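You operate a simulated robot arm through the tools that you are given. There is no shell and no other tool. Be economical: measure what you need, move in short steps, check, and stop when the job is done.

The job below is to be done with a simulated robot arm. You get a single attempt, and the scene is never put back.

TASK
Test the tacker's stop button: switch on, READY, stop, RESET, then READY again.
Fine: sew nothing.

The check looks at the end state, three seconds after you hand in, the way a careful person would. Anything else that was tipped, shoved, dropped, spilled or broken makes it a failure.

THE ROBOT
A 6-joint arm with a two-finger parallel gripper, fixed in place. Base frame: the origin is at the foot of the arm, x ahead of it, y to its left, z up. Lengths are in mm, angles in rad, forces in N, time in s.
With the tool pointing down near the work surface it reaches from about 300 to 700 mm from the base axis. Its first joint turns from -2.897 to 2.897 rad. Payload 4.1 kg.
The TCP is the grasp point between the finger pads, 23 mm short of the fingertips. In the tool frame z runs along the fingers and y along their closing line. Largest opening 94 mm; finger width 38, thickness 10; the body of the gripper, 54 by 96 mm, starts 39 mm behind the TCP.
Orientation is that of the tool frame in the base frame, as a unit quaternion [w, x, y, z]. With the fingers straight down and closing along the base's y, the tool's x points along the base's -x, its y along +y and its z along -z.

THE INTERFACE
- The arm moves only by the tool jog_arm. Its argument "rows" is a list of rows, each an object (a shift or turn left out is 0, a gripper value left out holds the last) with "dp": the shift along the tool's x, y, z in units of 30 mm (1.0 is 30 mm), a list of three; "rot": the turn, a rotation vector about the tool's x, y, z in units of 8 degrees (1.0 is 8 degrees), a list of three; "gripper": the finger opening in mm, from 0 to 94. In form: [{"dp": [tx, ty, tz], "rot": [wx, wy, wz], "gripper": gripper}, ...]. A call has 1 to 20 rows; each row shifts and turns the commanded pose from where the row before left it, along the tool's axes as they then stand. A call with a number of a shift or a turn outside -1 to 1 is refused whole. Rows are played at 5 a second. More than 50 mm and 0.15 rad between two rows, or a gripper value outside its range, and nothing of the call is played. Where a pose cannot be reached the arm comes as near as it can. A force on the tool above 40 N (or 10 N above the force at the start of the call, whichever is more), or a blocked arm, ends the call early, and 0.2 s more pass. Each finger travels about 45 mm/s and halts on what it meets, pressing with about 24 N; the grip force reading is that of the motor and also rises with nothing between the fingers. The clock runs only during rows and for 0.2 s after the last one: add rows that do not move to give the fingers time. The reply holds the time, the measured pose of the TCP, the force on the tool along the base axes, the opening and the grip force, in the units named above and with some noise.
- Cameras (640 x 400 px; columns grow to the right, rows downward): "scene" is fixed at [49.2, 499.3, 1540.8]; the picture's right is [-0.55, -0.83, 0.00], its down [-0.61, 0.40, -0.69] and it looks along [0.57, -0.38, -0.73] (base axes); focal length 214 px, centre (320, 200). "wrist" rides on the gripper at [-39, 0, -44] in the tool frame; the picture's right is [0.00, -1.00, 0.00], its down [0.97, 0.00, -0.24] and it looks along [0.24, 0.00, 0.97] (tool axes); focal length 218 px, centre (320, 200).
- snapshot(camera): a new picture of that camera. It takes no simulated time.
- slide_trunk(by): slides the trunk up (or, below 0, down) by that many mm; the arm rides with it, the base frame stays. It gives what a move gives, with no picture.
- locate(camera, pixels): for up to 12 pixels [column, row] of the newest picture of that camera ("zoom" is the newest enlarged one), the place [x, y, z] in the base frame of the surface seen there, good to about 2 mm. It takes no simulated time.
- close_up(camera, box): a new picture of the part [left, top, right, bottom] of that camera's present view, enlarged. It takes no simulated time.
- hand_in(): hands the job in; it is judged then, once.

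Go step by step. Measure first, check grasps and placings, and put right what went wrong. The budget is 80 turns and 46 pictures, counting those below and the enlarged ones. Unless the task says otherwise, let go and move clear before handing in, and close with one line.

The tools are called after "Request:" by a JSON object that holds its "method" and its "body". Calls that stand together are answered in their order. jog_arm: Moves the arm, as the interface text tells. Its arguments: {"type":"object","properties":{"rows":{"type":"array","items":{"type":"object","properties":{"dp":{"type":"array","items":{"type":"number"}},"rot":{"type":"array","items":{"type":"number"}},"gripper":{"type":"number"}}}}},"required":["rows"]} The other tools are called the same way: slide_trunk (by) slides the trunk up or down; snapshot (camera) takes a picture; locate (camera, pixels) gives the place of the surface under pixels of a picture; close_up (camera, box) takes an enlarged picture of a part of a camera's view; hand_in () hands the job in.

At the start:

```text
t: 0.0
tool_pos: [292.7, 199.8, 1321.3]
ee_rot: [0.0, -0.001, 1.0, 0.0]
ft_force: [-0.1, -0.1, -0.6]
finger_gap: 93.9
grasp_force: 0.1
trunk travel left (down, up): [-450.0, 140.0]
```

scene: 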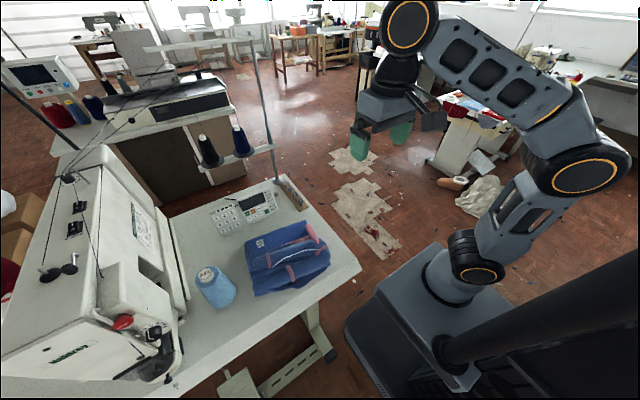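
wrist: 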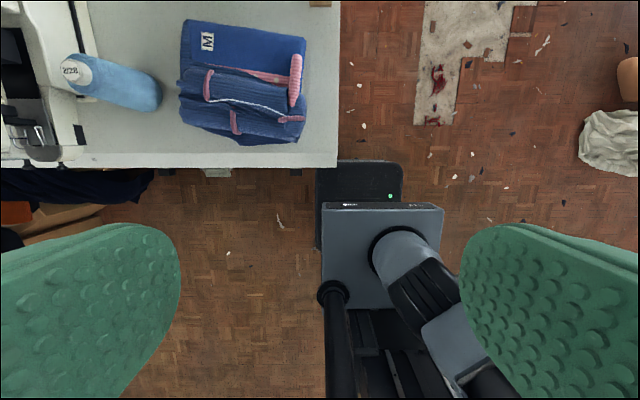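

The scene shows a tacker with a control panel near (245,208), and a red thing at (122,322) that may be the stop button. I'll enlarge the relevant parts.

Request:
{"method": "close_up", "body": {"camera": "scene", "box": [190, 170, 320, 250]}}

Request:
{"method": "close_up", "body": {"camera": "scene", "box": [20, 180, 200, 390]}}

```text
4.92 times, centred on (255, 210) of scene
```

zoom: 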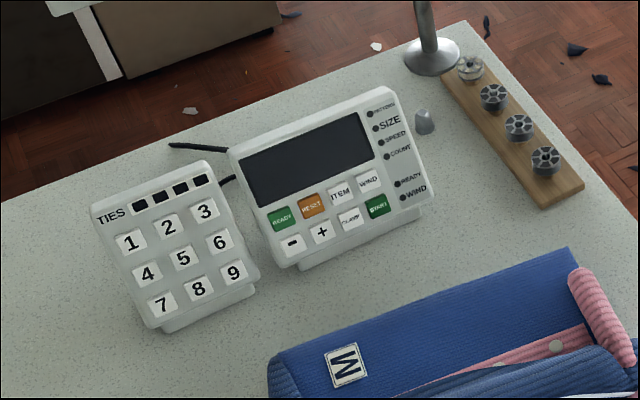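

```text
1.90 times, centred on (110, 285) of scene
```

zoom: 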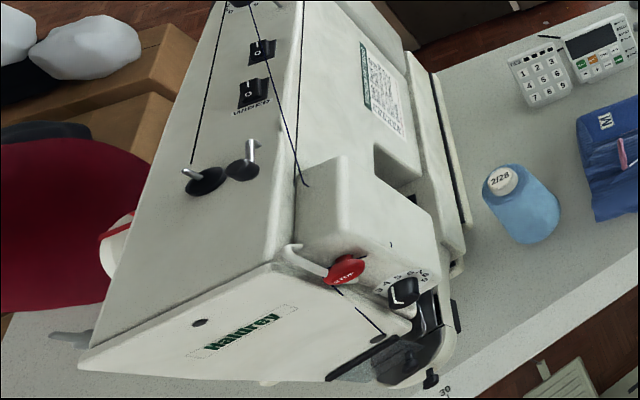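

The red STOP is on the head at (122,322), and there are two rockers on top of it. READY and RESET are on the panel. I'll enlarge the rockers and the table edge to find the power switch.

Request:
{"method": "close_up", "body": {"camera": "scene", "box": [50, 165, 114, 245]}}

Request:
{"method": "close_up", "body": {"camera": "scene", "box": [90, 290, 210, 365]}}

Request:
{"method": "close_up", "body": {"camera": "scene", "box": [200, 290, 360, 400]}}

```text
5.00 times, centred on (82, 205) of scene
```

zoom: 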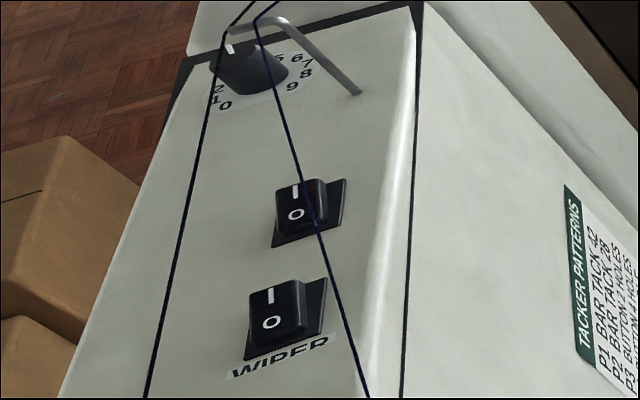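

```text
5.33 times, centred on (150, 328) of scene
```

zoom: 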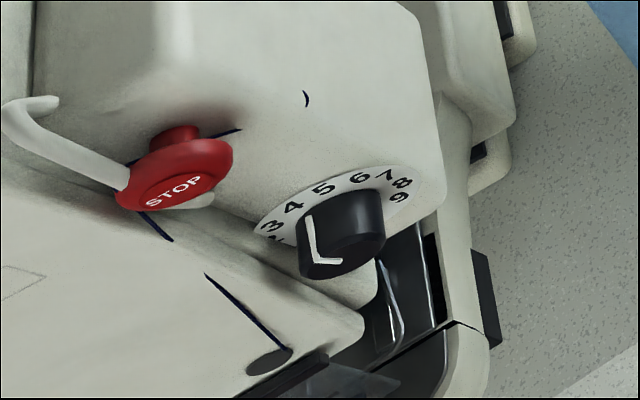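

```text
3.64 times, centred on (280, 345) of scene
```

zoom: 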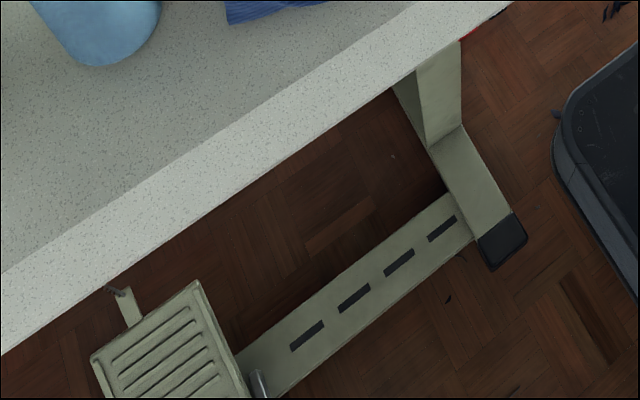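

In the last enlargement something red shows at about (468,35), just under the table's near edge. It could be the power switch, so I'll locate the fixtures and take a closer look.

Request:
{"method": "close_up", "body": {"camera": "scene", "box": [305, 280, 345, 305]}}

Request:
{"method": "snapshot", "body": {"camera": "scene"}}

Request:
{"method": "locate", "body": {"camera": "scene", "pixels": [[123, 324], [81, 207], [77, 228], [247, 214], [253, 211], [328, 297], [361, 268], [152, 333], [216, 275], [263, 190], [268, 214], [95, 290]]}}

```text
16.00 times, centred on (325, 292) of scene
```

zoom: 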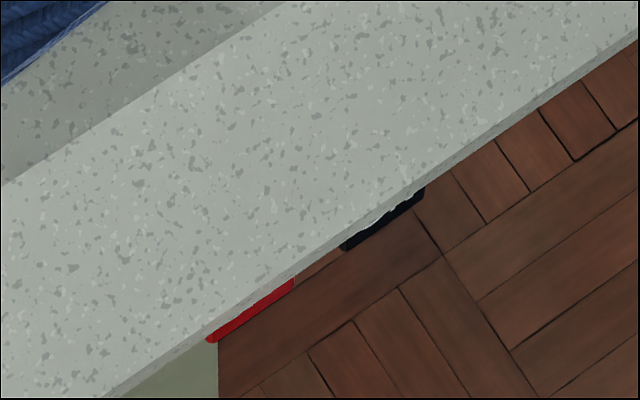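

```text
37 pictures are left
```

scene: 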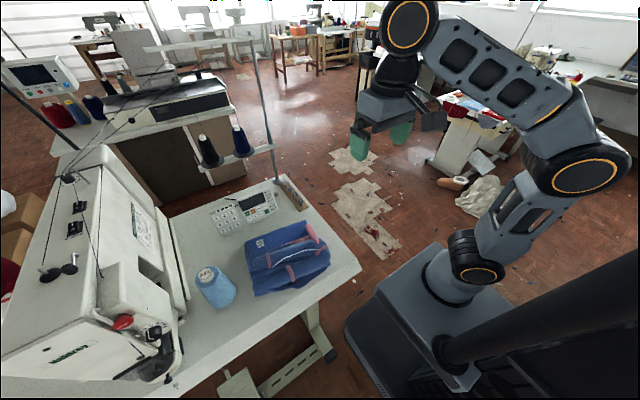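

```text
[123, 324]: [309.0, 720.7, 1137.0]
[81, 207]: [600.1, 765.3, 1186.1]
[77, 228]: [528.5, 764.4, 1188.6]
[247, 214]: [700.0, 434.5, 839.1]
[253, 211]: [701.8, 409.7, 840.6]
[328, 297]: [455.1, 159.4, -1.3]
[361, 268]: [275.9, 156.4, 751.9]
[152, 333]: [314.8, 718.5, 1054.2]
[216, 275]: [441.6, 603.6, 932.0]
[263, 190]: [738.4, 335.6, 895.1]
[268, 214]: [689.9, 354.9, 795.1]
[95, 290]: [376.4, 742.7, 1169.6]
```

Around x≈277, the edge-hung items work out to y≈340 (red) and y≈304 (black). The wrist view also hints at them near (297,172), so I'll enlarge that and the panel.

Request:
{"method": "close_up", "body": {"camera": "wrist", "box": [190, 140, 350, 240]}}

Request:
{"method": "locate", "body": {"camera": "wrist", "pixels": [[250, 155], [330, 155], [120, 155], [218, 172], [297, 172], [250, 60], [150, 20], [360, 175]]}}

```text
4.00 times, centred on (270, 190) of wrist
```

zoom: 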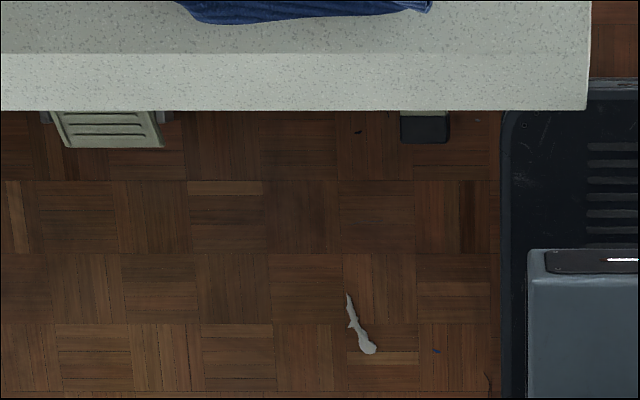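

```text
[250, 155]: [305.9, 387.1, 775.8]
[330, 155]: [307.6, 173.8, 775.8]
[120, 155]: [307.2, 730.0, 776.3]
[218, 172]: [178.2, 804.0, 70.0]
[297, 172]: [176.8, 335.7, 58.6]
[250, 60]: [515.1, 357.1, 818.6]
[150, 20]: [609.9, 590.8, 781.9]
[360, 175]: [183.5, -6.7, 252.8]
```

No switch is visible from above, so it must sit under the front edge (x≈280, y≈300–340). I'll pitch the tool to point forward (+x) so the wrist camera can look there.

Request:
{"method": "jog_arm", "body": {"rows": [{"rot": [0, -1, 0], "gripper": 20}, {"rot": [0, -1, 0]}, {"rot": [0, -1, 0]}, {"rot": [0, -1, 0]}, {"rot": [0, -1, 0]}, {"rot": [0, -1, 0]}, {"rot": [0, -1, 0]}, {"rot": [0, -1, 0]}, {"rot": [0, -1, 0]}, {"rot": [0, -1, 0]}, {"rot": [0, -1, 0], "gripper": 0}, {"rot": [0, -0.25, 0]}]}}

```text
t: 2.6
tool_pos: [291.5, 201.4, 1321.5]
ee_rot: [0.708, 0.001, 0.706, 0.0]
ft_force: [0.3, -0.7, 0.0]
finger_gap: 0.0
grasp_force: 23.9
trunk travel left (down, up): [-450.0, 140.0]
```

The tool now points along +x. I'll pull back and left, then lower the trunk.

Request:
{"method": "jog_arm", "body": {"rows": [{"dp": [0, 0.6, -1]}, {"dp": [0, 0.6, -1]}, {"dp": [0, 0.6, -1]}, {"dp": [0, 0.6, -1]}, {"dp": [0, 0.6, -1]}, {"dp": [0, 0.6, -1]}]}}

Request:
{"method": "slide_trunk", "body": {"by": -450}}

Request:
{"method": "snapshot", "body": {"camera": "wrist"}}

```text
t: 4.0
tool_pos: [133.8, 297.4, 1326.8]
ee_rot: [0.705, 0.031, 0.709, -0.014]
ft_force: [-0.2, 0.2, -0.8]
finger_gap: 0.0
grasp_force: 23.9
trunk travel left (down, up): [-450.0, 140.0]
```

```text
refused: -450 is not a number from -400 to 400
```

```text
35 pictures are left
```

wrist: 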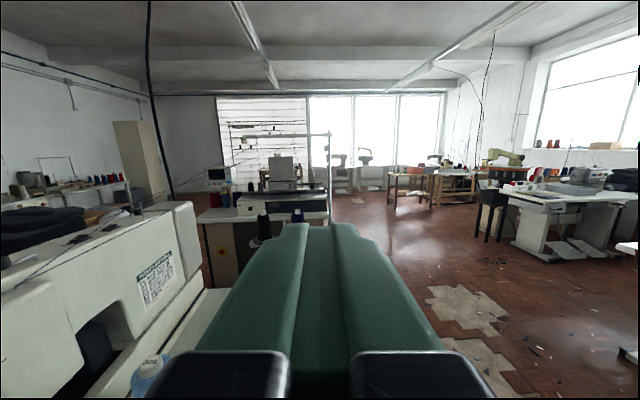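

The pose is nearly right. I'll lower the trunk by 400 and look under the edge.

Request:
{"method": "slide_trunk", "body": {"by": -400}}

Request:
{"method": "snapshot", "body": {"camera": "wrist"}}

```text
t: 7.8
tool_pos: [132.6, 300.2, 926.1]
ee_rot: [0.704, 0.028, 0.709, -0.016]
ft_force: [-0.2, -0.4, -0.1]
finger_gap: 0.0
grasp_force: 23.7
trunk travel left (down, up): [-50.0, 540.0]
```

```text
34 pictures are left
```

wrist: 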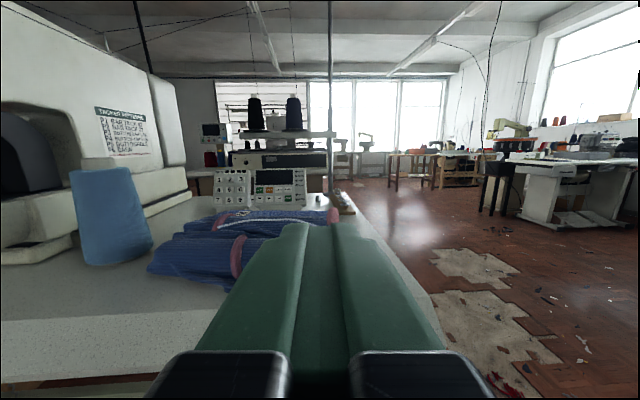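

The camera is still above the tabletop. I'll go down another ~250 mm at this standoff.

Request:
{"method": "slide_trunk", "body": {"by": -50}}

Request:
{"method": "jog_arm", "body": {"rows": [{"dp": [1, 0, 0]}, {"dp": [1, 0, 0]}, {"dp": [1, 0, 0]}, {"dp": [1, 0, 0]}, {"dp": [1, 0, 0]}, {"dp": [1, 0, 0]}, {"dp": [1, 0, 0]}]}}

Request:
{"method": "snapshot", "body": {"camera": "wrist"}}

```text
t: 8.8
tool_pos: [132.4, 301.7, 874.5]
ee_rot: [0.705, 0.027, 0.709, -0.017]
ft_force: [0.9, -0.1, 0.4]
finger_gap: 0.0
grasp_force: 24.4
trunk travel left (down, up): [0.0, 590.0]
```

```text
t: 10.3
tool_pos: [132.1, 304.8, 671.4]
ee_rot: [0.703, 0.032, 0.71, -0.01]
ft_force: [0.2, 0.1, -0.3]
finger_gap: 0.0
grasp_force: 24.1
trunk travel left (down, up): [0.0, 590.0]
```

```text
33 pictures are left
```

wrist: 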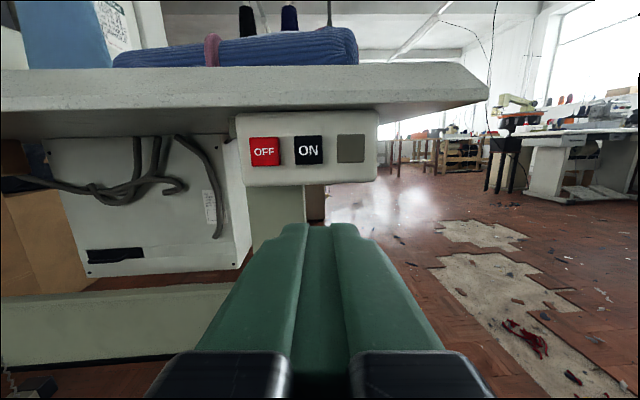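

The power box hangs under the edge, with OFF (red) at (264,152), ON (black) at (309,150) and a grey lamp at (351,148). I'll enlarge it and locate.

Request:
{"method": "close_up", "body": {"camera": "wrist", "box": [230, 100, 390, 200]}}

Request:
{"method": "locate", "body": {"camera": "wrist", "pixels": [[264, 152], [309, 150], [351, 148], [300, 107], [329, 150], [309, 137], [309, 163], [309, 180], [243, 150]]}}

```text
4.00 times, centred on (310, 150) of wrist
```

zoom: 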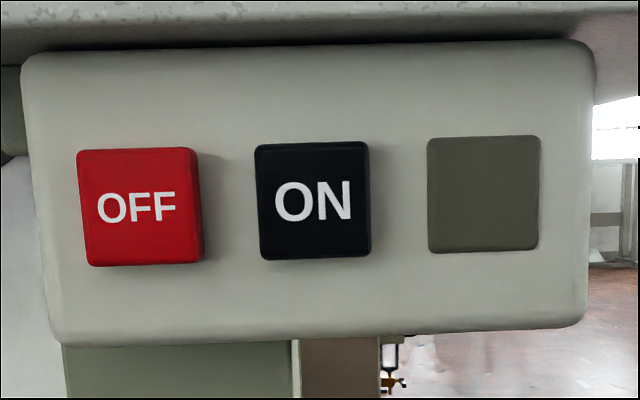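

```text
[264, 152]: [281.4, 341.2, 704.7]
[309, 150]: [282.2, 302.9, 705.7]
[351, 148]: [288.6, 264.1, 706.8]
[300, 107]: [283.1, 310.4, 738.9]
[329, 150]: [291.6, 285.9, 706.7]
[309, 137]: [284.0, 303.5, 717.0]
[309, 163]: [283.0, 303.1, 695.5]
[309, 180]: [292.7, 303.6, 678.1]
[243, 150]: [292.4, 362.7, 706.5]
```

ON is centred at (282,303,706), 38 mm from OFF, and the closed fingers are about 20 mm wide there. I'll rise to z≈705 and approach to about 25 mm away, then check.

Request:
{"method": "jog_arm", "body": {"rows": [{"dp": [-0.6, 0, 0]}, {"dp": [-0.55, 0, 0]}, {"dp": [0, 0, 1]}, {"dp": [0, 0, 1]}, {"dp": [0, 0, 1]}, {}]}}

Request:
{"method": "snapshot", "body": {"camera": "wrist"}}

```text
t: 11.8
tool_pos: [201.9, 309.9, 695.0]
ee_rot: [0.707, -0.001, 0.707, 0.0]
ft_force: [-0.6, 0.1, -0.1]
finger_gap: 0.2
grasp_force: 24.8
trunk travel left (down, up): [0.0, 590.0]
```

```text
31 pictures are left
```

wrist: 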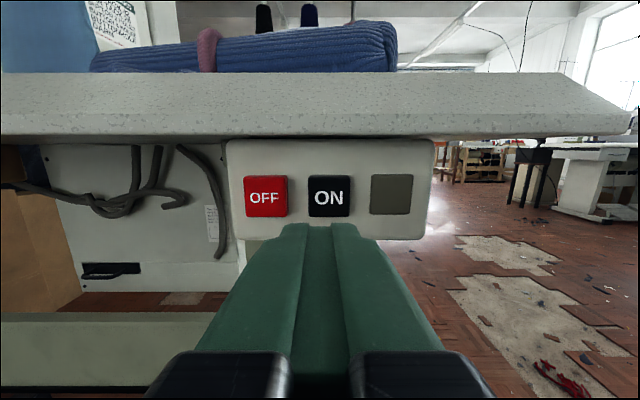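

The orientation is exact again. I'll line up with ON (y −7, z +11) and advance to about 8 mm away.

Request:
{"method": "jog_arm", "body": {"rows": [{"dp": [-0.37, -0.23, 0]}, {"dp": [0, 0, 0.8]}, {"dp": [0, 0, 0.8]}, {}]}}

Request:
{"method": "snapshot", "body": {"camera": "wrist"}}

```text
t: 12.8
tool_pos: [250.5, 302.5, 706.2]
ee_rot: [0.707, 0.0, 0.707, 0.0]
ft_force: [-0.6, -0.4, 0.5]
finger_gap: 0.0
grasp_force: 24.0
trunk travel left (down, up): [0.0, 590.0]
```

```text
30 pictures are left
```

wrist: 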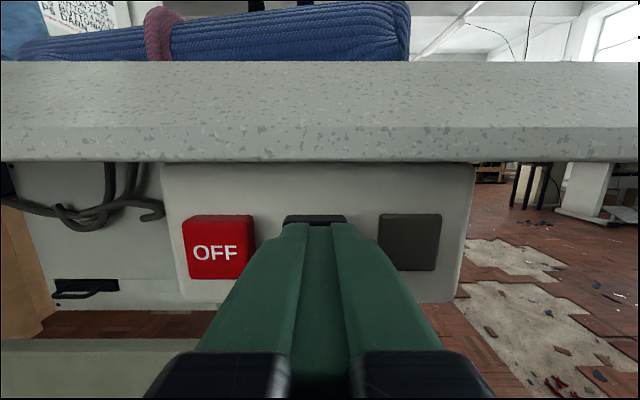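

It's aligned on ON. I'll press in small steps, back off, and check the lamp.

Request:
{"method": "jog_arm", "body": {"rows": [{"dp": [0, 0, 0.2]}, {"dp": [0, 0, 0.1]}, {"dp": [0, 0, 0.06]}, {"dp": [0, 0, 0.06]}]}}

Request:
{"method": "snapshot", "body": {"camera": "wrist"}}

```text
t: 13.8
tool_pos: [263.0, 302.5, 706.7]
ee_rot: [0.707, 0.0, 0.707, 0.0]
ft_force: [-2.4, 0.2, 0.7]
finger_gap: 0.0
grasp_force: 24.3
trunk travel left (down, up): [0.0, 590.0]
```

```text
29 pictures are left
```

wrist: 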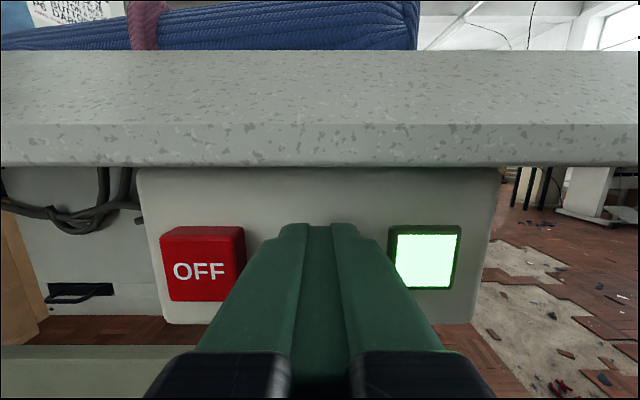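

The lamp lit green, so power is on. I'll back off 90 mm and raise the trunk to view the panel.

Request:
{"method": "jog_arm", "body": {"rows": [{"dp": [0, 0, -0.3]}, {"dp": [0, 0, -0.9]}, {"dp": [0, 0, -0.9]}, {"dp": [0, 0, -0.9]}, {}]}}

Request:
{"method": "slide_trunk", "body": {"by": 270}}

Request:
{"method": "snapshot", "body": {"camera": "wrist"}}

```text
t: 14.9
tool_pos: [171.5, 302.0, 706.2]
ee_rot: [0.707, 0.001, 0.707, -0.001]
ft_force: [0.6, 0.8, -0.5]
finger_gap: 0.0
grasp_force: 24.1
trunk travel left (down, up): [0.0, 590.0]
```

```text
t: 17.7
tool_pos: [172.3, 300.8, 976.6]
ee_rot: [0.707, 0.0, 0.707, 0.0]
ft_force: [-0.5, -0.2, -1.4]
finger_gap: 0.0
grasp_force: 23.8
trunk travel left (down, up): [-270.0, 320.0]
```

```text
28 pictures are left
```

wrist: 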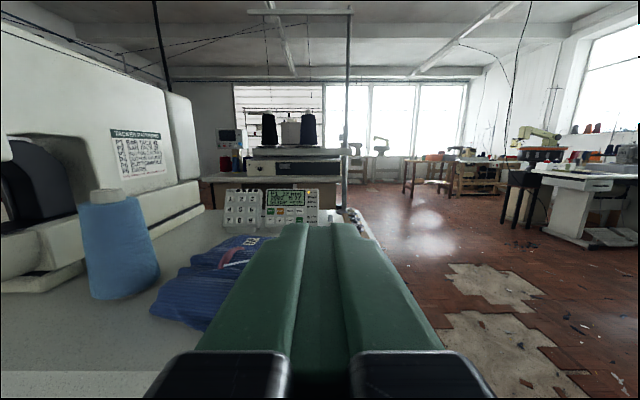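

The panel's screen is lit. I'll enlarge it and locate the buttons.

Request:
{"method": "close_up", "body": {"camera": "wrist", "box": [220, 180, 324, 245]}}

Request:
{"method": "close_up", "body": {"camera": "scene", "box": [205, 180, 285, 230]}}

```text
6.15 times, centred on (272, 212) of wrist
```

zoom: 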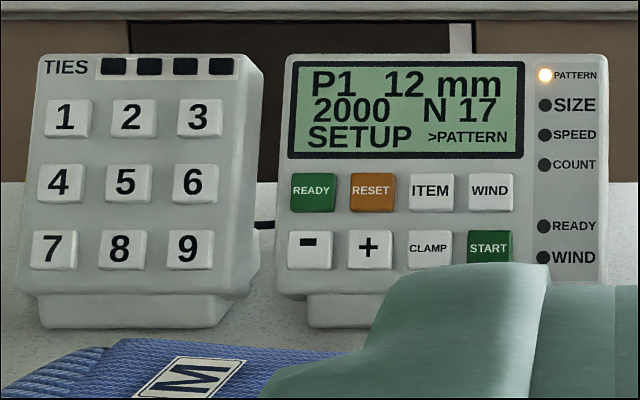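

```text
8.00 times, centred on (245, 205) of scene
```

zoom: 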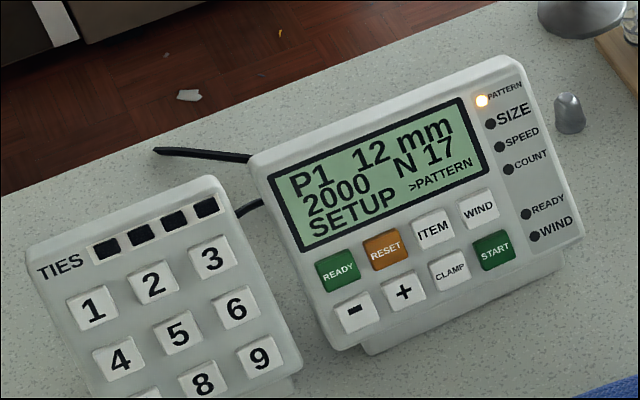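

It shows P1, 12 mm, SETUP, with READY off. I'll locate the keys from the scene enlargement.

Request:
{"method": "locate", "body": {"camera": "zoom", "pixels": [[338, 272], [384, 250], [434, 231], [355, 312], [404, 291], [332, 262], [345, 284], [361, 260], [320, 200], [460, 130], [345, 345], [310, 235]]}}

```text
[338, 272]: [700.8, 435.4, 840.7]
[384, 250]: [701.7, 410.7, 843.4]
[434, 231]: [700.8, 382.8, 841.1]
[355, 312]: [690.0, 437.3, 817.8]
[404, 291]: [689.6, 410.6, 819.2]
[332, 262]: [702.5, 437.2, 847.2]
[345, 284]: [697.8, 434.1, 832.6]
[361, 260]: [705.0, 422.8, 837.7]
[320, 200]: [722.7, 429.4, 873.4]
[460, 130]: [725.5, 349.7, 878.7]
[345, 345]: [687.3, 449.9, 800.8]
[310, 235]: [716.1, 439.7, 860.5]
```

The keys are READY (701,435,841), RESET (702,411,843) and "−" (690,437,818). The face leans back about 30°, so I'll press with the upper tip edge, the tool pitched 50° below horizontal. First I'll check heights of nearby obstacles: garment, cones, crossbar.

Request:
{"method": "locate", "body": {"camera": "scene", "pixels": [[242, 140], [205, 150], [250, 150], [268, 150], [262, 90], [285, 235], [310, 240], [300, 265], [260, 250], [325, 260], [200, 45]]}}

Request:
{"method": "locate", "body": {"camera": "wrist", "pixels": [[270, 128], [307, 128], [349, 130], [200, 260], [240, 240], [190, 320]]}}

```text
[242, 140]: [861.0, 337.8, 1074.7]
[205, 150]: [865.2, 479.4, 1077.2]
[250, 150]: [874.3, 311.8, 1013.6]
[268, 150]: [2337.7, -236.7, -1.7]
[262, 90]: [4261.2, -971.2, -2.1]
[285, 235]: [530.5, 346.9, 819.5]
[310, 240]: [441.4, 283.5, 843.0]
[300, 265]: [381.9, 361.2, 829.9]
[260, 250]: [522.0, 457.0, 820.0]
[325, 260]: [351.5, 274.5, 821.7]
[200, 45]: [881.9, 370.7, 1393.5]
```

```text
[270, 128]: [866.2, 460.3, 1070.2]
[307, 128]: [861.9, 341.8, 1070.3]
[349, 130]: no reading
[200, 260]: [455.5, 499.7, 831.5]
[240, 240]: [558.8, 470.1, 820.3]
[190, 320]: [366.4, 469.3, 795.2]
```

Path is clear: garment ≤845, stand cones at x≈860. I'll advance toward the panel at z≈977.

Request:
{"method": "jog_arm", "body": {"rows": [{"dp": [0, 0.28, 0.9]}, {"dp": [0, 0.28, 0.9]}, {"dp": [0, 0.28, 0.9]}, {"dp": [0, 0.28, 0.9]}, {"dp": [0, 0.28, 0.9]}, {"dp": [0, 0.28, 0.9]}, {"dp": [0, 0.28, 0.9]}, {"dp": [0, 0.28, 0.9]}, {"dp": [0, 0.28, 0.9]}, {"dp": [0, 0.28, 0.9]}, {"dp": [0, 0.28, 0.9]}, {"dp": [0, 0.28, 0.9]}, {"dp": [0, 0.28, 0.9]}, {"dp": [0, 0.28, 0.9]}, {"dp": [0, 0.28, 0.9]}, {"dp": [0, 0.28, 0.9]}, {}]}}

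```text
t: 21.3
tool_pos: [604.7, 434.7, 973.8]
ee_rot: [0.707, 0.0, 0.707, 0.0]
ft_force: [0.3, -0.1, -0.7]
finger_gap: 0.0
grasp_force: 23.7
trunk travel left (down, up): [-270.0, 320.0]
```

Tracking is good. Now I'll pitch down 50°.

Request:
{"method": "jog_arm", "body": {"rows": [{"rot": [0, 1, 0]}, {"rot": [0, 1, 0]}, {"rot": [0, 1, 0]}, {"rot": [0, 1, 0]}, {"rot": [0, 1, 0]}, {"rot": [0, 1, 0]}, {"rot": [0, 0.25, 0]}, {}]}}

Request:
{"method": "snapshot", "body": {"camera": "wrist"}}

Request:
{"method": "snapshot", "body": {"camera": "scene"}}

```text
t: 23.1
tool_pos: [592.1, 426.5, 967.4]
ee_rot: [0.341, 0.0, 0.94, 0.0]
ft_force: [0.3, -0.5, 0.5]
finger_gap: 0.1
grasp_force: 23.4
out of reach, approached as far as the arm can: row 6, 7
trunk travel left (down, up): [-270.0, 320.0]
```

```text
25 pictures are left
```

wrist: 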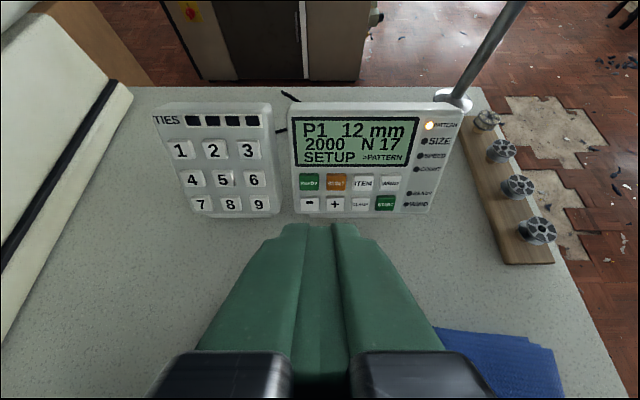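

```text
24 pictures are left
```

scene: 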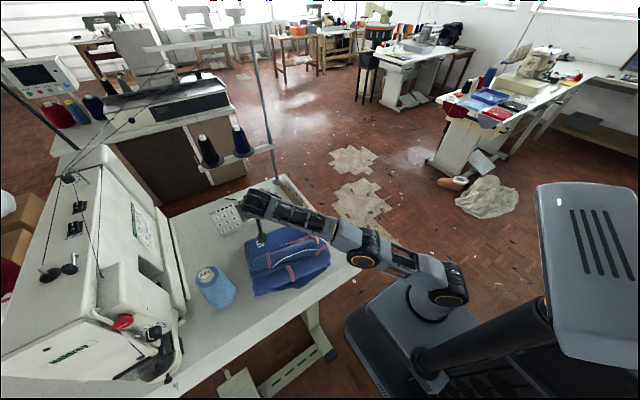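

At pitch 50° this is just out of reach, since the wrist ends up high relative to the shoulder. I'll measure shoulder and elbow heights to choose a trunk height.

Request:
{"method": "locate", "body": {"camera": "scene", "pixels": [[448, 285], [365, 255], [378, 250], [262, 200], [250, 205], [405, 260], [425, 320]]}}

```text
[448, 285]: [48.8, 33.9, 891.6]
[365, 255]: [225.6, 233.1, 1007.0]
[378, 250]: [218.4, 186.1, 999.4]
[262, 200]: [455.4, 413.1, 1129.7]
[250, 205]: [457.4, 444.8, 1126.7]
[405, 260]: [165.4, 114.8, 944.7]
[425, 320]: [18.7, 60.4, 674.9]
```

The shoulder is near z≈860 and shoulder-to-wrist reach is about 670 mm. I'll raise the trunk 110, ease the pitch to 45° and yaw 24° toward the radial direction, so one tip corner presses and the key below stays clear.

Request:
{"method": "slide_trunk", "body": {"by": 110}}

Request:
{"method": "jog_arm", "body": {"rows": [{"rot": [0, -0.625, 0]}, {"rot": [-0.707, 0, -0.707]}, {"rot": [-0.707, 0, -0.707]}, {"rot": [-0.707, 0, -0.707]}, {}]}}

```text
t: 24.5
tool_pos: [592.6, 425.4, 1078.1]
ee_rot: [0.342, 0.0, 0.94, 0.0]
ft_force: [0.3, 0.6, 0.4]
finger_gap: 0.0
grasp_force: 24.0
trunk travel left (down, up): [-380.0, 210.0]
```

```text
t: 25.7
tool_pos: [592.4, 427.8, 1077.1]
ee_rot: [0.374, -0.193, 0.903, 0.081]
ft_force: [-0.7, 0.0, -1.0]
finger_gap: 0.0
grasp_force: 24.2
trunk travel left (down, up): [-380.0, 210.0]
```

The orientation is as planned. I'll move down to the pre-press point about 40 mm off READY.

Request:
{"method": "jog_arm", "body": {"rows": [{"dp": [0.608, -0.155, 0.97]}, {"dp": [0.608, -0.155, 0.97]}, {"dp": [0.608, -0.155, 0.97]}, {"dp": [0.608, -0.155, 0.97]}, {"dp": [0.608, -0.155, 0.97]}, {"dp": [0.608, -0.155, 0.97]}, {}]}}

Request:
{"method": "snapshot", "body": {"camera": "wrist"}}

```text
t: 27.3
tool_pos: [646.4, 420.9, 878.4]
ee_rot: [0.375, -0.192, 0.903, 0.079]
ft_force: [0.0, 0.1, -0.1]
finger_gap: 0.1
grasp_force: 23.8
trunk travel left (down, up): [-380.0, 210.0]
```

```text
23 pictures are left
```

wrist: 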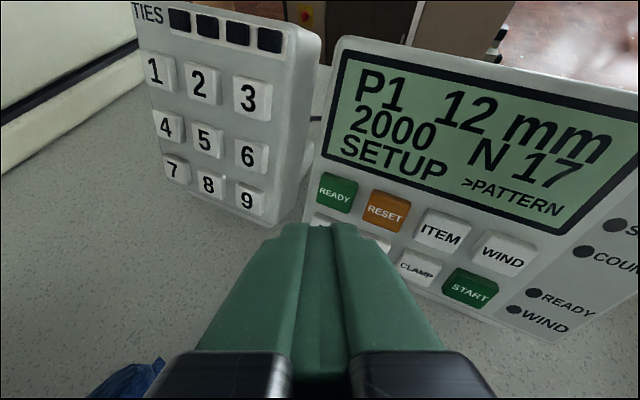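

Reached without complaint. I'll refine the key positions from this close view.

Request:
{"method": "locate", "body": {"camera": "wrist", "pixels": [[336, 193], [386, 210], [440, 232], [324, 219], [318, 192], [352, 196], [337, 177], [328, 207], [344, 158], [362, 200]]}}

```text
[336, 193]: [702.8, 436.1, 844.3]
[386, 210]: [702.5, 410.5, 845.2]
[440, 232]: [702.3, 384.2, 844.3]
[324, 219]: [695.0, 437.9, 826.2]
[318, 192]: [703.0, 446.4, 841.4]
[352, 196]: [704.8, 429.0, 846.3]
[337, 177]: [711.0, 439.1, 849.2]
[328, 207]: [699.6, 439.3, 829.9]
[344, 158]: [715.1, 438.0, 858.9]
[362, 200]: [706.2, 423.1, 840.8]
```

READY reads (702.8,436,844), in line with the tip corner. I'll advance 30 mm and look.

Request:
{"method": "jog_arm", "body": {"rows": [{"dp": [0, 0, 0.5]}, {"dp": [0, 0, 0.5]}, {}]}}

Request:
{"method": "close_up", "body": {"camera": "wrist", "box": [240, 130, 480, 280]}}

```text
t: 28.1
tool_pos: [665.0, 429.2, 855.5]
ee_rot: [0.374, -0.192, 0.904, 0.079]
ft_force: [0.2, 1.2, 0.8]
finger_gap: 0.0
grasp_force: 23.4
trunk travel left (down, up): [-380.0, 210.0]
```

```text
2.67 times, centred on (360, 205) of wrist
```

zoom: 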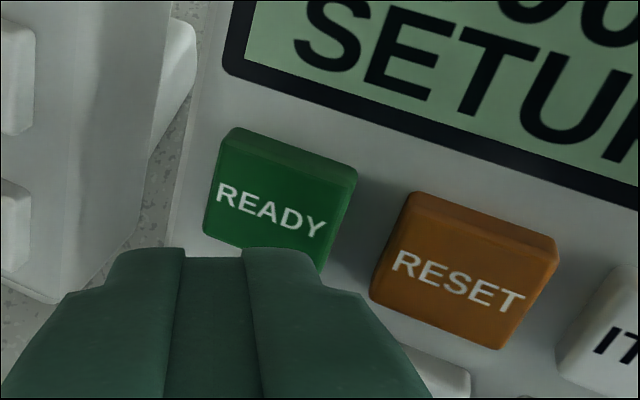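

Request:
{"method": "locate", "body": {"camera": "zoom", "pixels": [[275, 254], [308, 272], [130, 254], [190, 262], [330, 293], [280, 205], [255, 180], [350, 300]]}}

```text
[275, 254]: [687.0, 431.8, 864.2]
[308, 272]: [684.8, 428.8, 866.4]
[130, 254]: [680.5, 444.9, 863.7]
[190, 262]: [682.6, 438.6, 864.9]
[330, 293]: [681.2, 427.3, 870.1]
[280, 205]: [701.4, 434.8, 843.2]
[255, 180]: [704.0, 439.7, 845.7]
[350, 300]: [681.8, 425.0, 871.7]
```

The finger's end is round-nosed, with about a 19 mm radius, so contact would land about 14 mm low. I'll shallow the pitch to 33° and shift up so the nose meets READY's centre.

Request:
{"method": "jog_arm", "body": {"rows": [{"dp": [-0.2, 0, -0.1], "rot": [0, -0.75, 0]}, {"rot": [0, -0.75, 0]}, {}]}}

```text
t: 28.8
tool_pos: [669.1, 430.7, 876.7]
ee_rot: [0.475, -0.18, 0.855, 0.104]
ft_force: [3.0, 3.4, 18.5]
finger_gap: 0.0
grasp_force: 23.8
trunk travel left (down, up): [-380.0, 210.0]
stopped in row 3: the force on the tool passed its limit (the readings are from after the stop); the commanded pose is now the measured one
```

A force stop with +18 N upward, so something touched. I'll look before moving again.

Request:
{"method": "snapshot", "body": {"camera": "scene"}}

Request:
{"method": "snapshot", "body": {"camera": "wrist"}}

```text
21 pictures are left
```

scene: 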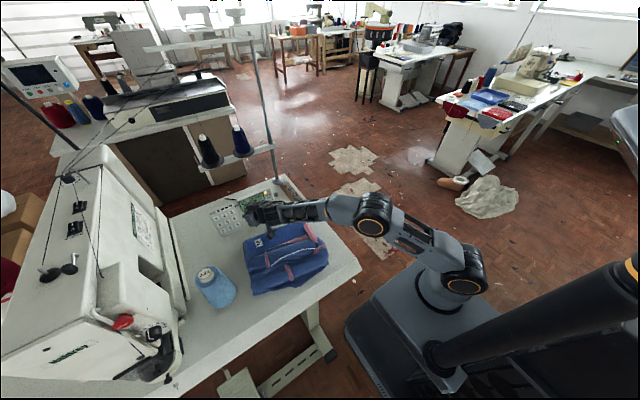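

```text
20 pictures are left
```

wrist: 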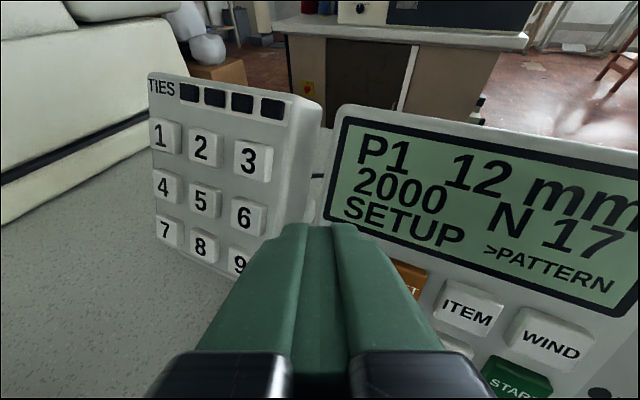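

Nothing looks displaced. I'll do a short pause to see whether the force persists.

Request:
{"method": "jog_arm", "body": {"rows": [{}]}}

Request:
{"method": "close_up", "body": {"camera": "scene", "box": [200, 160, 360, 300]}}

```text
t: 29.2
tool_pos: [667.6, 431.2, 877.4]
ee_rot: [0.475, -0.181, 0.855, 0.105]
ft_force: [7.5, 5.7, 30.2]
finger_gap: 0.0
grasp_force: 23.7
trunk travel left (down, up): [-380.0, 210.0]
```

```text
2.86 times, centred on (280, 230) of scene
```

zoom: 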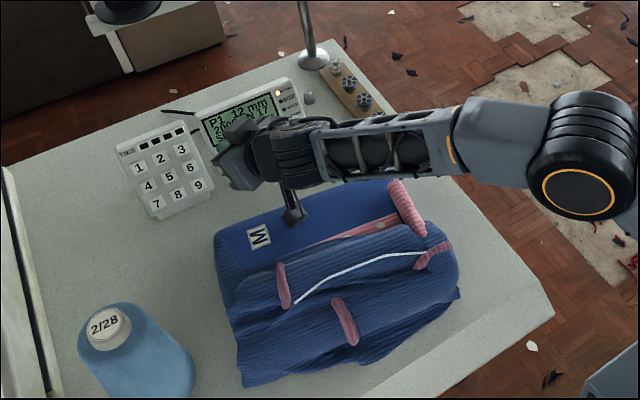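

The force has grown to 30 N up. The enlargement shows a wrist part at zoom (292,208) resting on the garment. I'll lift straight up.

Request:
{"method": "locate", "body": {"camera": "zoom", "pixels": [[292, 210], [290, 195], [285, 225], [250, 170], [330, 215]]}}

Request:
{"method": "jog_arm", "body": {"rows": [{"dp": [-0.42, 0, -0.27]}, {"dp": [-0.85, 0, -0.53]}, {"dp": [-0.85, 0, -0.53]}, {}]}}

Request:
{"method": "close_up", "body": {"camera": "scene", "box": [200, 140, 360, 300]}}

```text
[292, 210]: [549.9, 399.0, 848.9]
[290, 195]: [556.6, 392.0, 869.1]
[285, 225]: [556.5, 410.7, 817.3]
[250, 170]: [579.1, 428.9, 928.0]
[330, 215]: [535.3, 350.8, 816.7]
```

```text
t: 30.2
tool_pos: [669.1, 429.9, 945.8]
ee_rot: [0.471, -0.182, 0.857, 0.102]
ft_force: [0.0, -0.6, 0.5]
finger_gap: 0.0
grasp_force: 24.1
trunk travel left (down, up): [-380.0, 210.0]
```

```text
2.50 times, centred on (280, 220) of scene
```

zoom: 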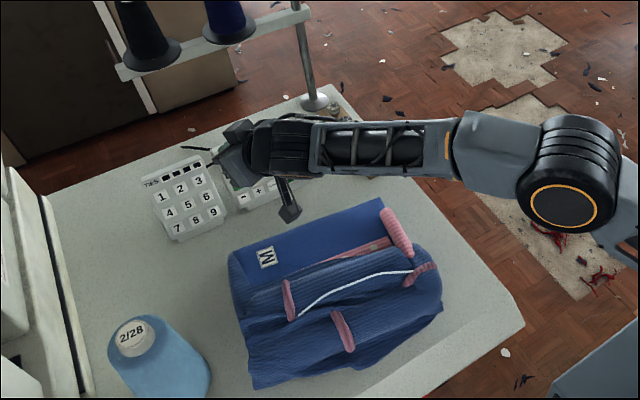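

Lifted clear; the garment hasn't moved (label still at scene ~(306,243)). A stub on the wrist projects about 125 mm on the tool's +x side, which hit the garment. I'll roll the tool +90° so it points sideways and the rounded nose lies better on the key.

Request:
{"method": "jog_arm", "body": {"rows": [{"rot": [0, 0, 1]}, {"rot": [0, 0, 1]}, {"rot": [0, 0, 1]}, {"rot": [0, 0, 1]}, {"rot": [0, 0, 1]}, {"rot": [0, 0, 1]}, {"rot": [0, 0, 1]}, {"rot": [0, 0, 1]}, {"rot": [0, 0, 1]}, {"rot": [0, 0, 1]}, {"rot": [0, 0, 1]}, {"rot": [0, 0, 0.25]}, {}]}}

Request:
{"method": "close_up", "body": {"camera": "scene", "box": [180, 120, 360, 300]}}

Request:
{"method": "snapshot", "body": {"camera": "wrist"}}

```text
t: 33.0
tool_pos: [668.9, 430.3, 945.7]
ee_rot: [0.261, 0.478, 0.734, 0.406]
ft_force: [0.0, 0.0, -0.4]
finger_gap: 0.1
grasp_force: 24.4
trunk travel left (down, up): [-380.0, 210.0]
```

```text
2.22 times, centred on (270, 210) of scene
```

zoom: 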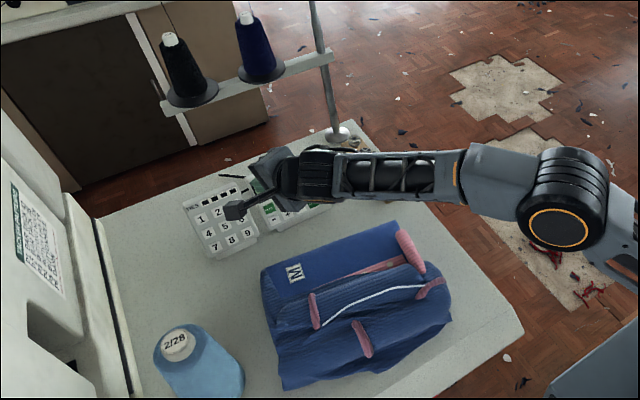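

```text
16 pictures are left
```

wrist: 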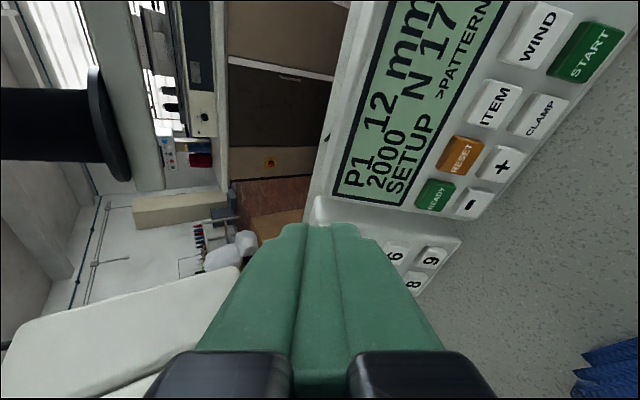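

The stub now points sideways (+y), well above everything. I'll descend to 15 mm off READY with the geometry recomputed.

Request:
{"method": "jog_arm", "body": {"rows": [{"dp": [-0.026, -0.757, 0.509]}, {"dp": [-0.026, -0.757, 0.509]}, {"dp": [-0.026, -0.757, 0.509]}, {}]}}

Request:
{"method": "close_up", "body": {"camera": "wrist", "box": [240, 100, 560, 300]}}

```text
t: 34.0
tool_pos: [671.8, 430.2, 862.7]
ee_rot: [0.262, 0.477, 0.734, 0.405]
ft_force: [0.2, 0.1, 1.0]
finger_gap: 0.0
grasp_force: 24.1
trunk travel left (down, up): [-380.0, 210.0]
```

```text
2.00 times, centred on (400, 200) of wrist
```

zoom: 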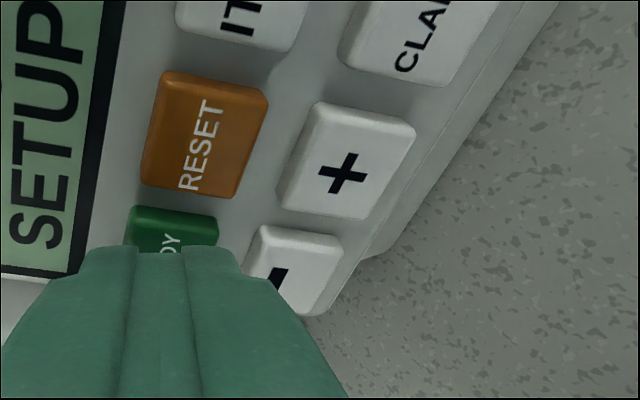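

The nose covers READY and is clear of "−"; it's about 1.5 mm high, so I'll correct that and press in small steps.

Request:
{"method": "jog_arm", "body": {"rows": [{"dp": [0, -0.04, 0.3]}, {"dp": [0, 0, 0.1]}, {"dp": [0, 0, 0.06]}, {"dp": [0, 0, 0.06]}]}}

```text
t: 35.0
tool_pos: [682.7, 433.3, 855.7]
ee_rot: [0.262, 0.478, 0.734, 0.406]
ft_force: [-10.3, -7.1, 4.0]
finger_gap: 0.0
grasp_force: 23.9
trunk travel left (down, up): [-380.0, 210.0]
```

A ~13 N reaction shows contact. I'll check the display.

Request:
{"method": "close_up", "body": {"camera": "wrist", "box": [240, 0, 640, 250]}}

```text
1.60 times, centred on (440, 125) of wrist
```

zoom: 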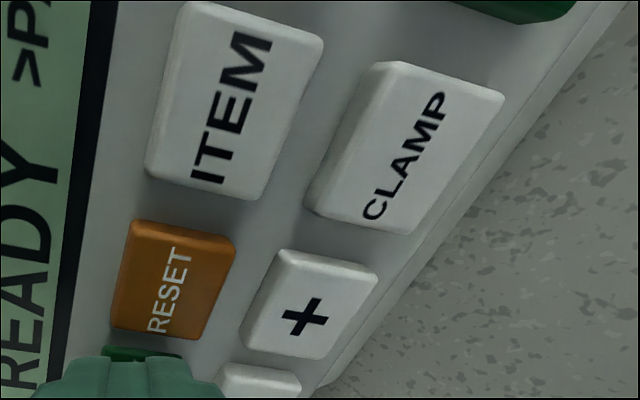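

The display now says READY. I'll release, back out, rise, and retract in −x.

Request:
{"method": "jog_arm", "body": {"rows": [{"dp": [0, 0, -0.3]}, {"dp": [0, 0, -0.9]}, {"dp": [0, 0, -0.9]}, {"dp": [0, 0.846, -0.535]}, {"dp": [0, 0.846, -0.535]}, {"dp": [0, 0.846, -0.535]}, {"dp": [0, 0.846, -0.535]}, {"dp": [0.407, -0.49, -0.771]}, {"dp": [0.407, -0.49, -0.771]}, {"dp": [0.407, -0.49, -0.771]}, {"dp": [0.407, -0.49, -0.771]}, {"dp": [0.407, -0.49, -0.771]}, {"dp": [0.407, -0.49, -0.771]}, {"dp": [0.407, -0.49, -0.771]}, {"dp": [0.407, -0.49, -0.771]}, {"dp": [0.407, -0.49, -0.771]}, {"dp": [0.407, -0.49, -0.771]}, {"dp": [0.407, -0.49, -0.771]}, {}]}}

Request:
{"method": "close_up", "body": {"camera": "scene", "box": [205, 180, 285, 230]}}

```text
t: 39.0
tool_pos: [344.8, 421.7, 1083.5]
ee_rot: [0.26, 0.477, 0.737, 0.403]
ft_force: [-0.1, 0.2, -0.7]
finger_gap: 0.0
grasp_force: 24.2
out of reach, approached as far as the arm can: row 3, 13, 14, 15, 16, 17, 18
trunk travel left (down, up): [-380.0, 210.0]
```

```text
8.00 times, centred on (245, 205) of scene
```

zoom: 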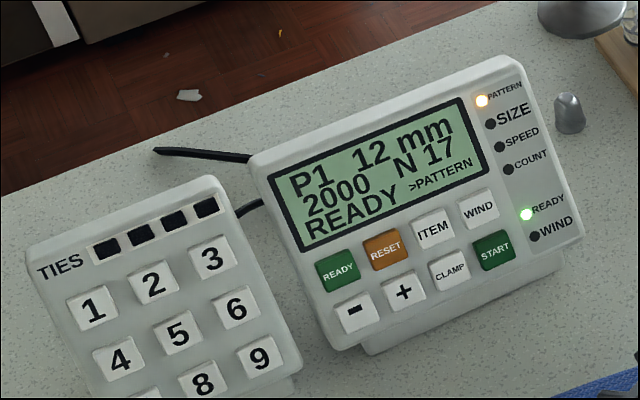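

READY is lit with no fault. Now for STOP, I'll unroll, level and unyaw the tool here.

Request:
{"method": "jog_arm", "body": {"rows": [{"rot": [0, 0, -1]}, {"rot": [0, 0, -1]}, {"rot": [0, 0, -1]}, {"rot": [0, 0, -1]}, {"rot": [0, 0, -1]}, {"rot": [0, 0, -1]}, {"rot": [0, 0, -1]}, {"rot": [0, 0, -1]}, {"rot": [0, 0, -1]}, {"rot": [0, 0, -1]}, {"rot": [0, 0, -1]}, {"rot": [0, 0, -0.25]}, {"rot": [0, -1, 0]}, {"rot": [0, -1, 0]}, {"rot": [0, -1, 0]}, {"rot": [0, -1, 0]}, {}]}}

Request:
{"method": "jog_arm", "body": {"rows": [{"rot": [1, 0, 0]}, {"rot": [1, 0, 0]}, {"rot": [1, 0, 0]}, {}]}}

```text
t: 42.6
tool_pos: [344.8, 424.6, 1084.6]
ee_rot: [0.69, -0.147, 0.693, 0.149]
ft_force: [-0.8, 0.5, 0.6]
finger_gap: 0.0
grasp_force: 23.7
trunk travel left (down, up): [-380.0, 210.0]
```

```text
t: 43.6
tool_pos: [345.6, 423.1, 1083.6]
ee_rot: [0.704, 0.0, 0.71, 0.0]
ft_force: [-0.8, 0.5, 0.5]
finger_gap: 0.1
grasp_force: 24.0
trunk travel left (down, up): [-380.0, 210.0]
```

The tool is level and points along +x. I'll move diagonally back and left to stand in front of the head.

Request:
{"method": "jog_arm", "body": {"rows": [{"dp": [-0.17, 0.8, -0.65]}, {"dp": [-0.17, 0.8, -0.65]}, {"dp": [-0.17, 0.8, -0.65]}, {"dp": [-0.17, 0.8, -0.65]}, {"dp": [-0.17, 0.8, -0.65]}, {"dp": [-0.17, 0.8, -0.65]}, {"dp": [-0.17, 0.8, -0.65]}, {"dp": [-0.17, 0.8, -0.65]}, {"dp": [-0.17, 0.8, -0.65]}, {"dp": [-0.17, 0.8, -0.65]}, {}]}}

Request:
{"method": "snapshot", "body": {"camera": "wrist"}}

```text
t: 46.0
tool_pos: [155.0, 623.7, 1127.7]
ee_rot: [0.705, 0.0, 0.71, 0.0]
ft_force: [-0.7, 0.4, -0.3]
finger_gap: 0.0
grasp_force: 24.0
out of reach, approached as far as the arm can: row 9, 10
trunk travel left (down, up): [-380.0, 210.0]
```

```text
12 pictures are left
```

wrist: 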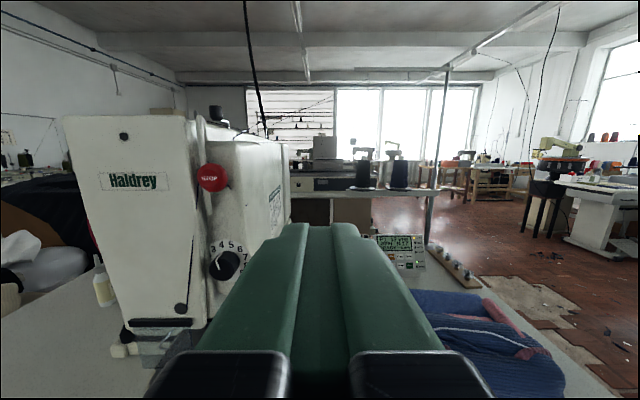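

STOP at (211,177) faces roughly −x. I'll enlarge and locate it.

Request:
{"method": "close_up", "body": {"camera": "wrist", "box": [170, 140, 266, 200]}}

Request:
{"method": "locate", "body": {"camera": "wrist", "pixels": [[211, 177], [201, 177], [221, 177], [211, 168], [211, 187], [226, 167], [195, 200], [170, 180], [228, 264], [223, 200], [240, 190]]}}

```text
6.67 times, centred on (218, 170) of wrist
```

zoom: 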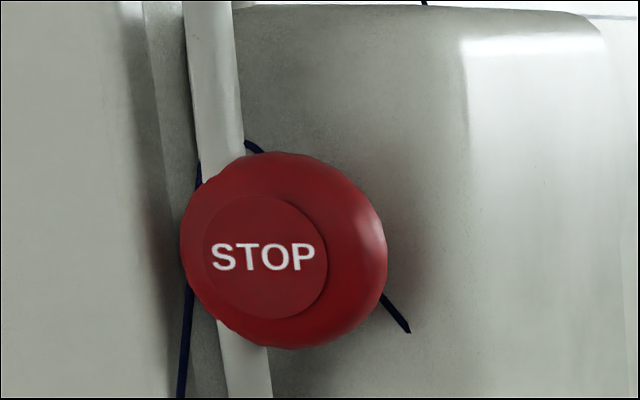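

```text
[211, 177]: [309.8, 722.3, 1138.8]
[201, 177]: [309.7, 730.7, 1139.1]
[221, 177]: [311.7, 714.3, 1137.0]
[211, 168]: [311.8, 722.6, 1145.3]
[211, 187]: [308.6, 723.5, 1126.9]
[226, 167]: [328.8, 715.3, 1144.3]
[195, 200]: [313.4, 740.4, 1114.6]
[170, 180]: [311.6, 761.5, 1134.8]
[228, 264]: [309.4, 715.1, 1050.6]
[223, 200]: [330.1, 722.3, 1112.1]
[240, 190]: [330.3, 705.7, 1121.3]
```

STOP's centre is (309,722,1138), it faces −x, and the head surface is at x≈330. To reach it I'll raise the trunk 150, yaw 28° toward +y, and go to about 40 mm in front.

Request:
{"method": "slide_trunk", "body": {"by": 150}}

Request:
{"method": "jog_arm", "body": {"rows": [{"rot": [-1, 0, 0]}, {"rot": [-1, 0, 0]}, {"rot": [-1, 0, 0]}, {"rot": [-0.5, 0, 0]}, {}]}}

```text
t: 47.8
tool_pos: [156.0, 623.5, 1277.0]
ee_rot: [0.705, 0.0, 0.71, 0.0]
ft_force: [-0.4, 0.0, 0.3]
finger_gap: 0.1
grasp_force: 24.6
trunk travel left (down, up): [-530.0, 60.0]
```

```text
t: 49.0
tool_pos: [156.4, 624.1, 1276.9]
ee_rot: [0.684, -0.171, 0.688, 0.172]
ft_force: [-0.1, 0.0, -0.7]
finger_gap: 0.3
grasp_force: 23.9
trunk travel left (down, up): [-530.0, 60.0]
```

Request:
{"method": "jog_arm", "body": {"rows": [{"dp": [0.783, 0.232, 0.677]}, {"dp": [0.783, 0.232, 0.677]}, {"dp": [0.783, 0.232, 0.677]}, {"dp": [0.783, 0.232, 0.677]}, {"dp": [0.783, 0.232, 0.677]}, {"dp": [0.783, 0.232, 0.677]}, {}]}}

Request:
{"method": "snapshot", "body": {"camera": "wrist"}}

```text
t: 50.6
tool_pos: [243.6, 717.3, 1135.0]
ee_rot: [0.684, -0.17, 0.689, 0.172]
ft_force: [1.0, -0.2, 1.0]
finger_gap: 0.3
grasp_force: 23.8
trunk travel left (down, up): [-530.0, 60.0]
```

```text
10 pictures are left
```

wrist: 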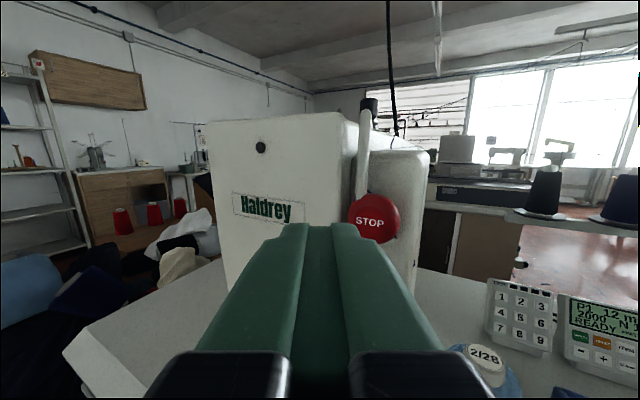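

Reached. I'll re-locate STOP from this close view.

Request:
{"method": "locate", "body": {"camera": "wrist", "pixels": [[370, 222], [350, 220], [388, 220], [373, 203], [378, 238], [394, 215], [338, 228], [302, 225], [340, 200]]}}

```text
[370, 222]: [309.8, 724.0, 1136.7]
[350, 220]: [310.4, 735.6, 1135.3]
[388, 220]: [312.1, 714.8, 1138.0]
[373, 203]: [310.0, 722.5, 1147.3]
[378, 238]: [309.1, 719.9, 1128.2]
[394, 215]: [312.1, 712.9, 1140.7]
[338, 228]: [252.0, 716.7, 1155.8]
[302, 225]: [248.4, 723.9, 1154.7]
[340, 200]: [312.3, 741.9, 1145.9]
```

Centre confirmed at (309.5,723,1137). I'll approach along base +x and press in small steps.

Request:
{"method": "jog_arm", "body": {"rows": [{"dp": [-0.067, -0.19, 0.577]}, {"dp": [0, -0.28, 0.53]}, {"dp": [0, -0.031, 0.059]}, {"dp": [0, -0.031, 0.059]}, {"dp": [0, -0.031, 0.059]}, {"dp": [0, -0.031, 0.059]}, {}]}}

Request:
{"method": "snapshot", "body": {"camera": "wrist"}}

```text
t: 52.2
tool_pos: [285.9, 719.7, 1136.5]
ee_rot: [0.685, -0.171, 0.687, 0.172]
ft_force: [-0.7, -0.1, 0.3]
finger_gap: 0.0
grasp_force: 24.5
trunk travel left (down, up): [-530.0, 60.0]
```

```text
9 pictures are left
```

wrist: 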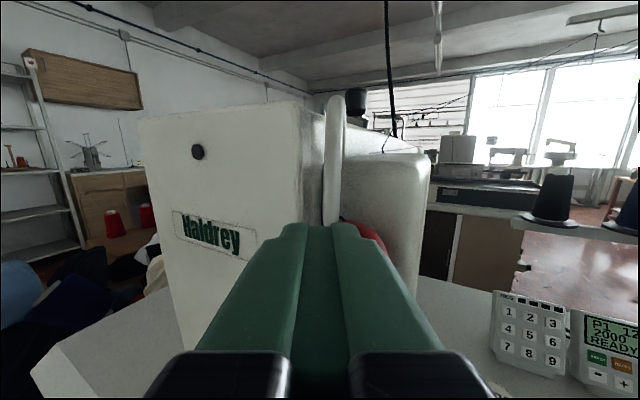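

No contact yet (force ~0, display still READY). I'll continue in small steps, drifting 3 mm toward −y to stay clear of the white guide.

Request:
{"method": "jog_arm", "body": {"rows": [{"dp": [0, -0.115, 0.01]}, {"dp": [0, -0.031, 0.059]}, {"dp": [0, -0.031, 0.059]}, {"dp": [0, -0.031, 0.059]}]}}

```text
t: 53.2
tool_pos: [291.1, 717.3, 1136.7]
ee_rot: [0.683, -0.171, 0.688, 0.173]
ft_force: [-9.8, -3.6, -0.7]
finger_gap: 0.0
grasp_force: 24.0
trunk travel left (down, up): [-530.0, 60.0]
```

Contact at about 10 N. I'll check the display.

Request:
{"method": "close_up", "body": {"camera": "wrist", "box": [320, 200, 640, 400]}}

```text
2.00 times, centred on (480, 300) of wrist
```

zoom: 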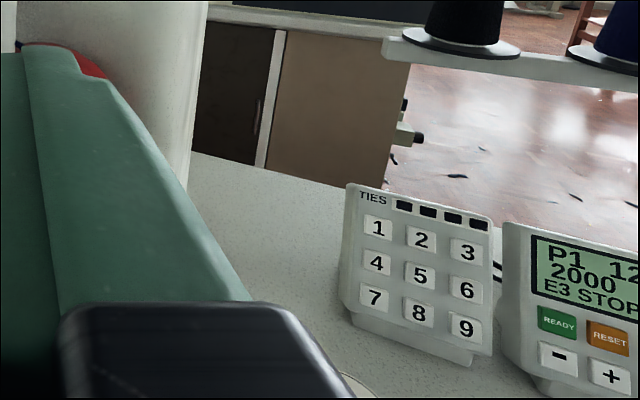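

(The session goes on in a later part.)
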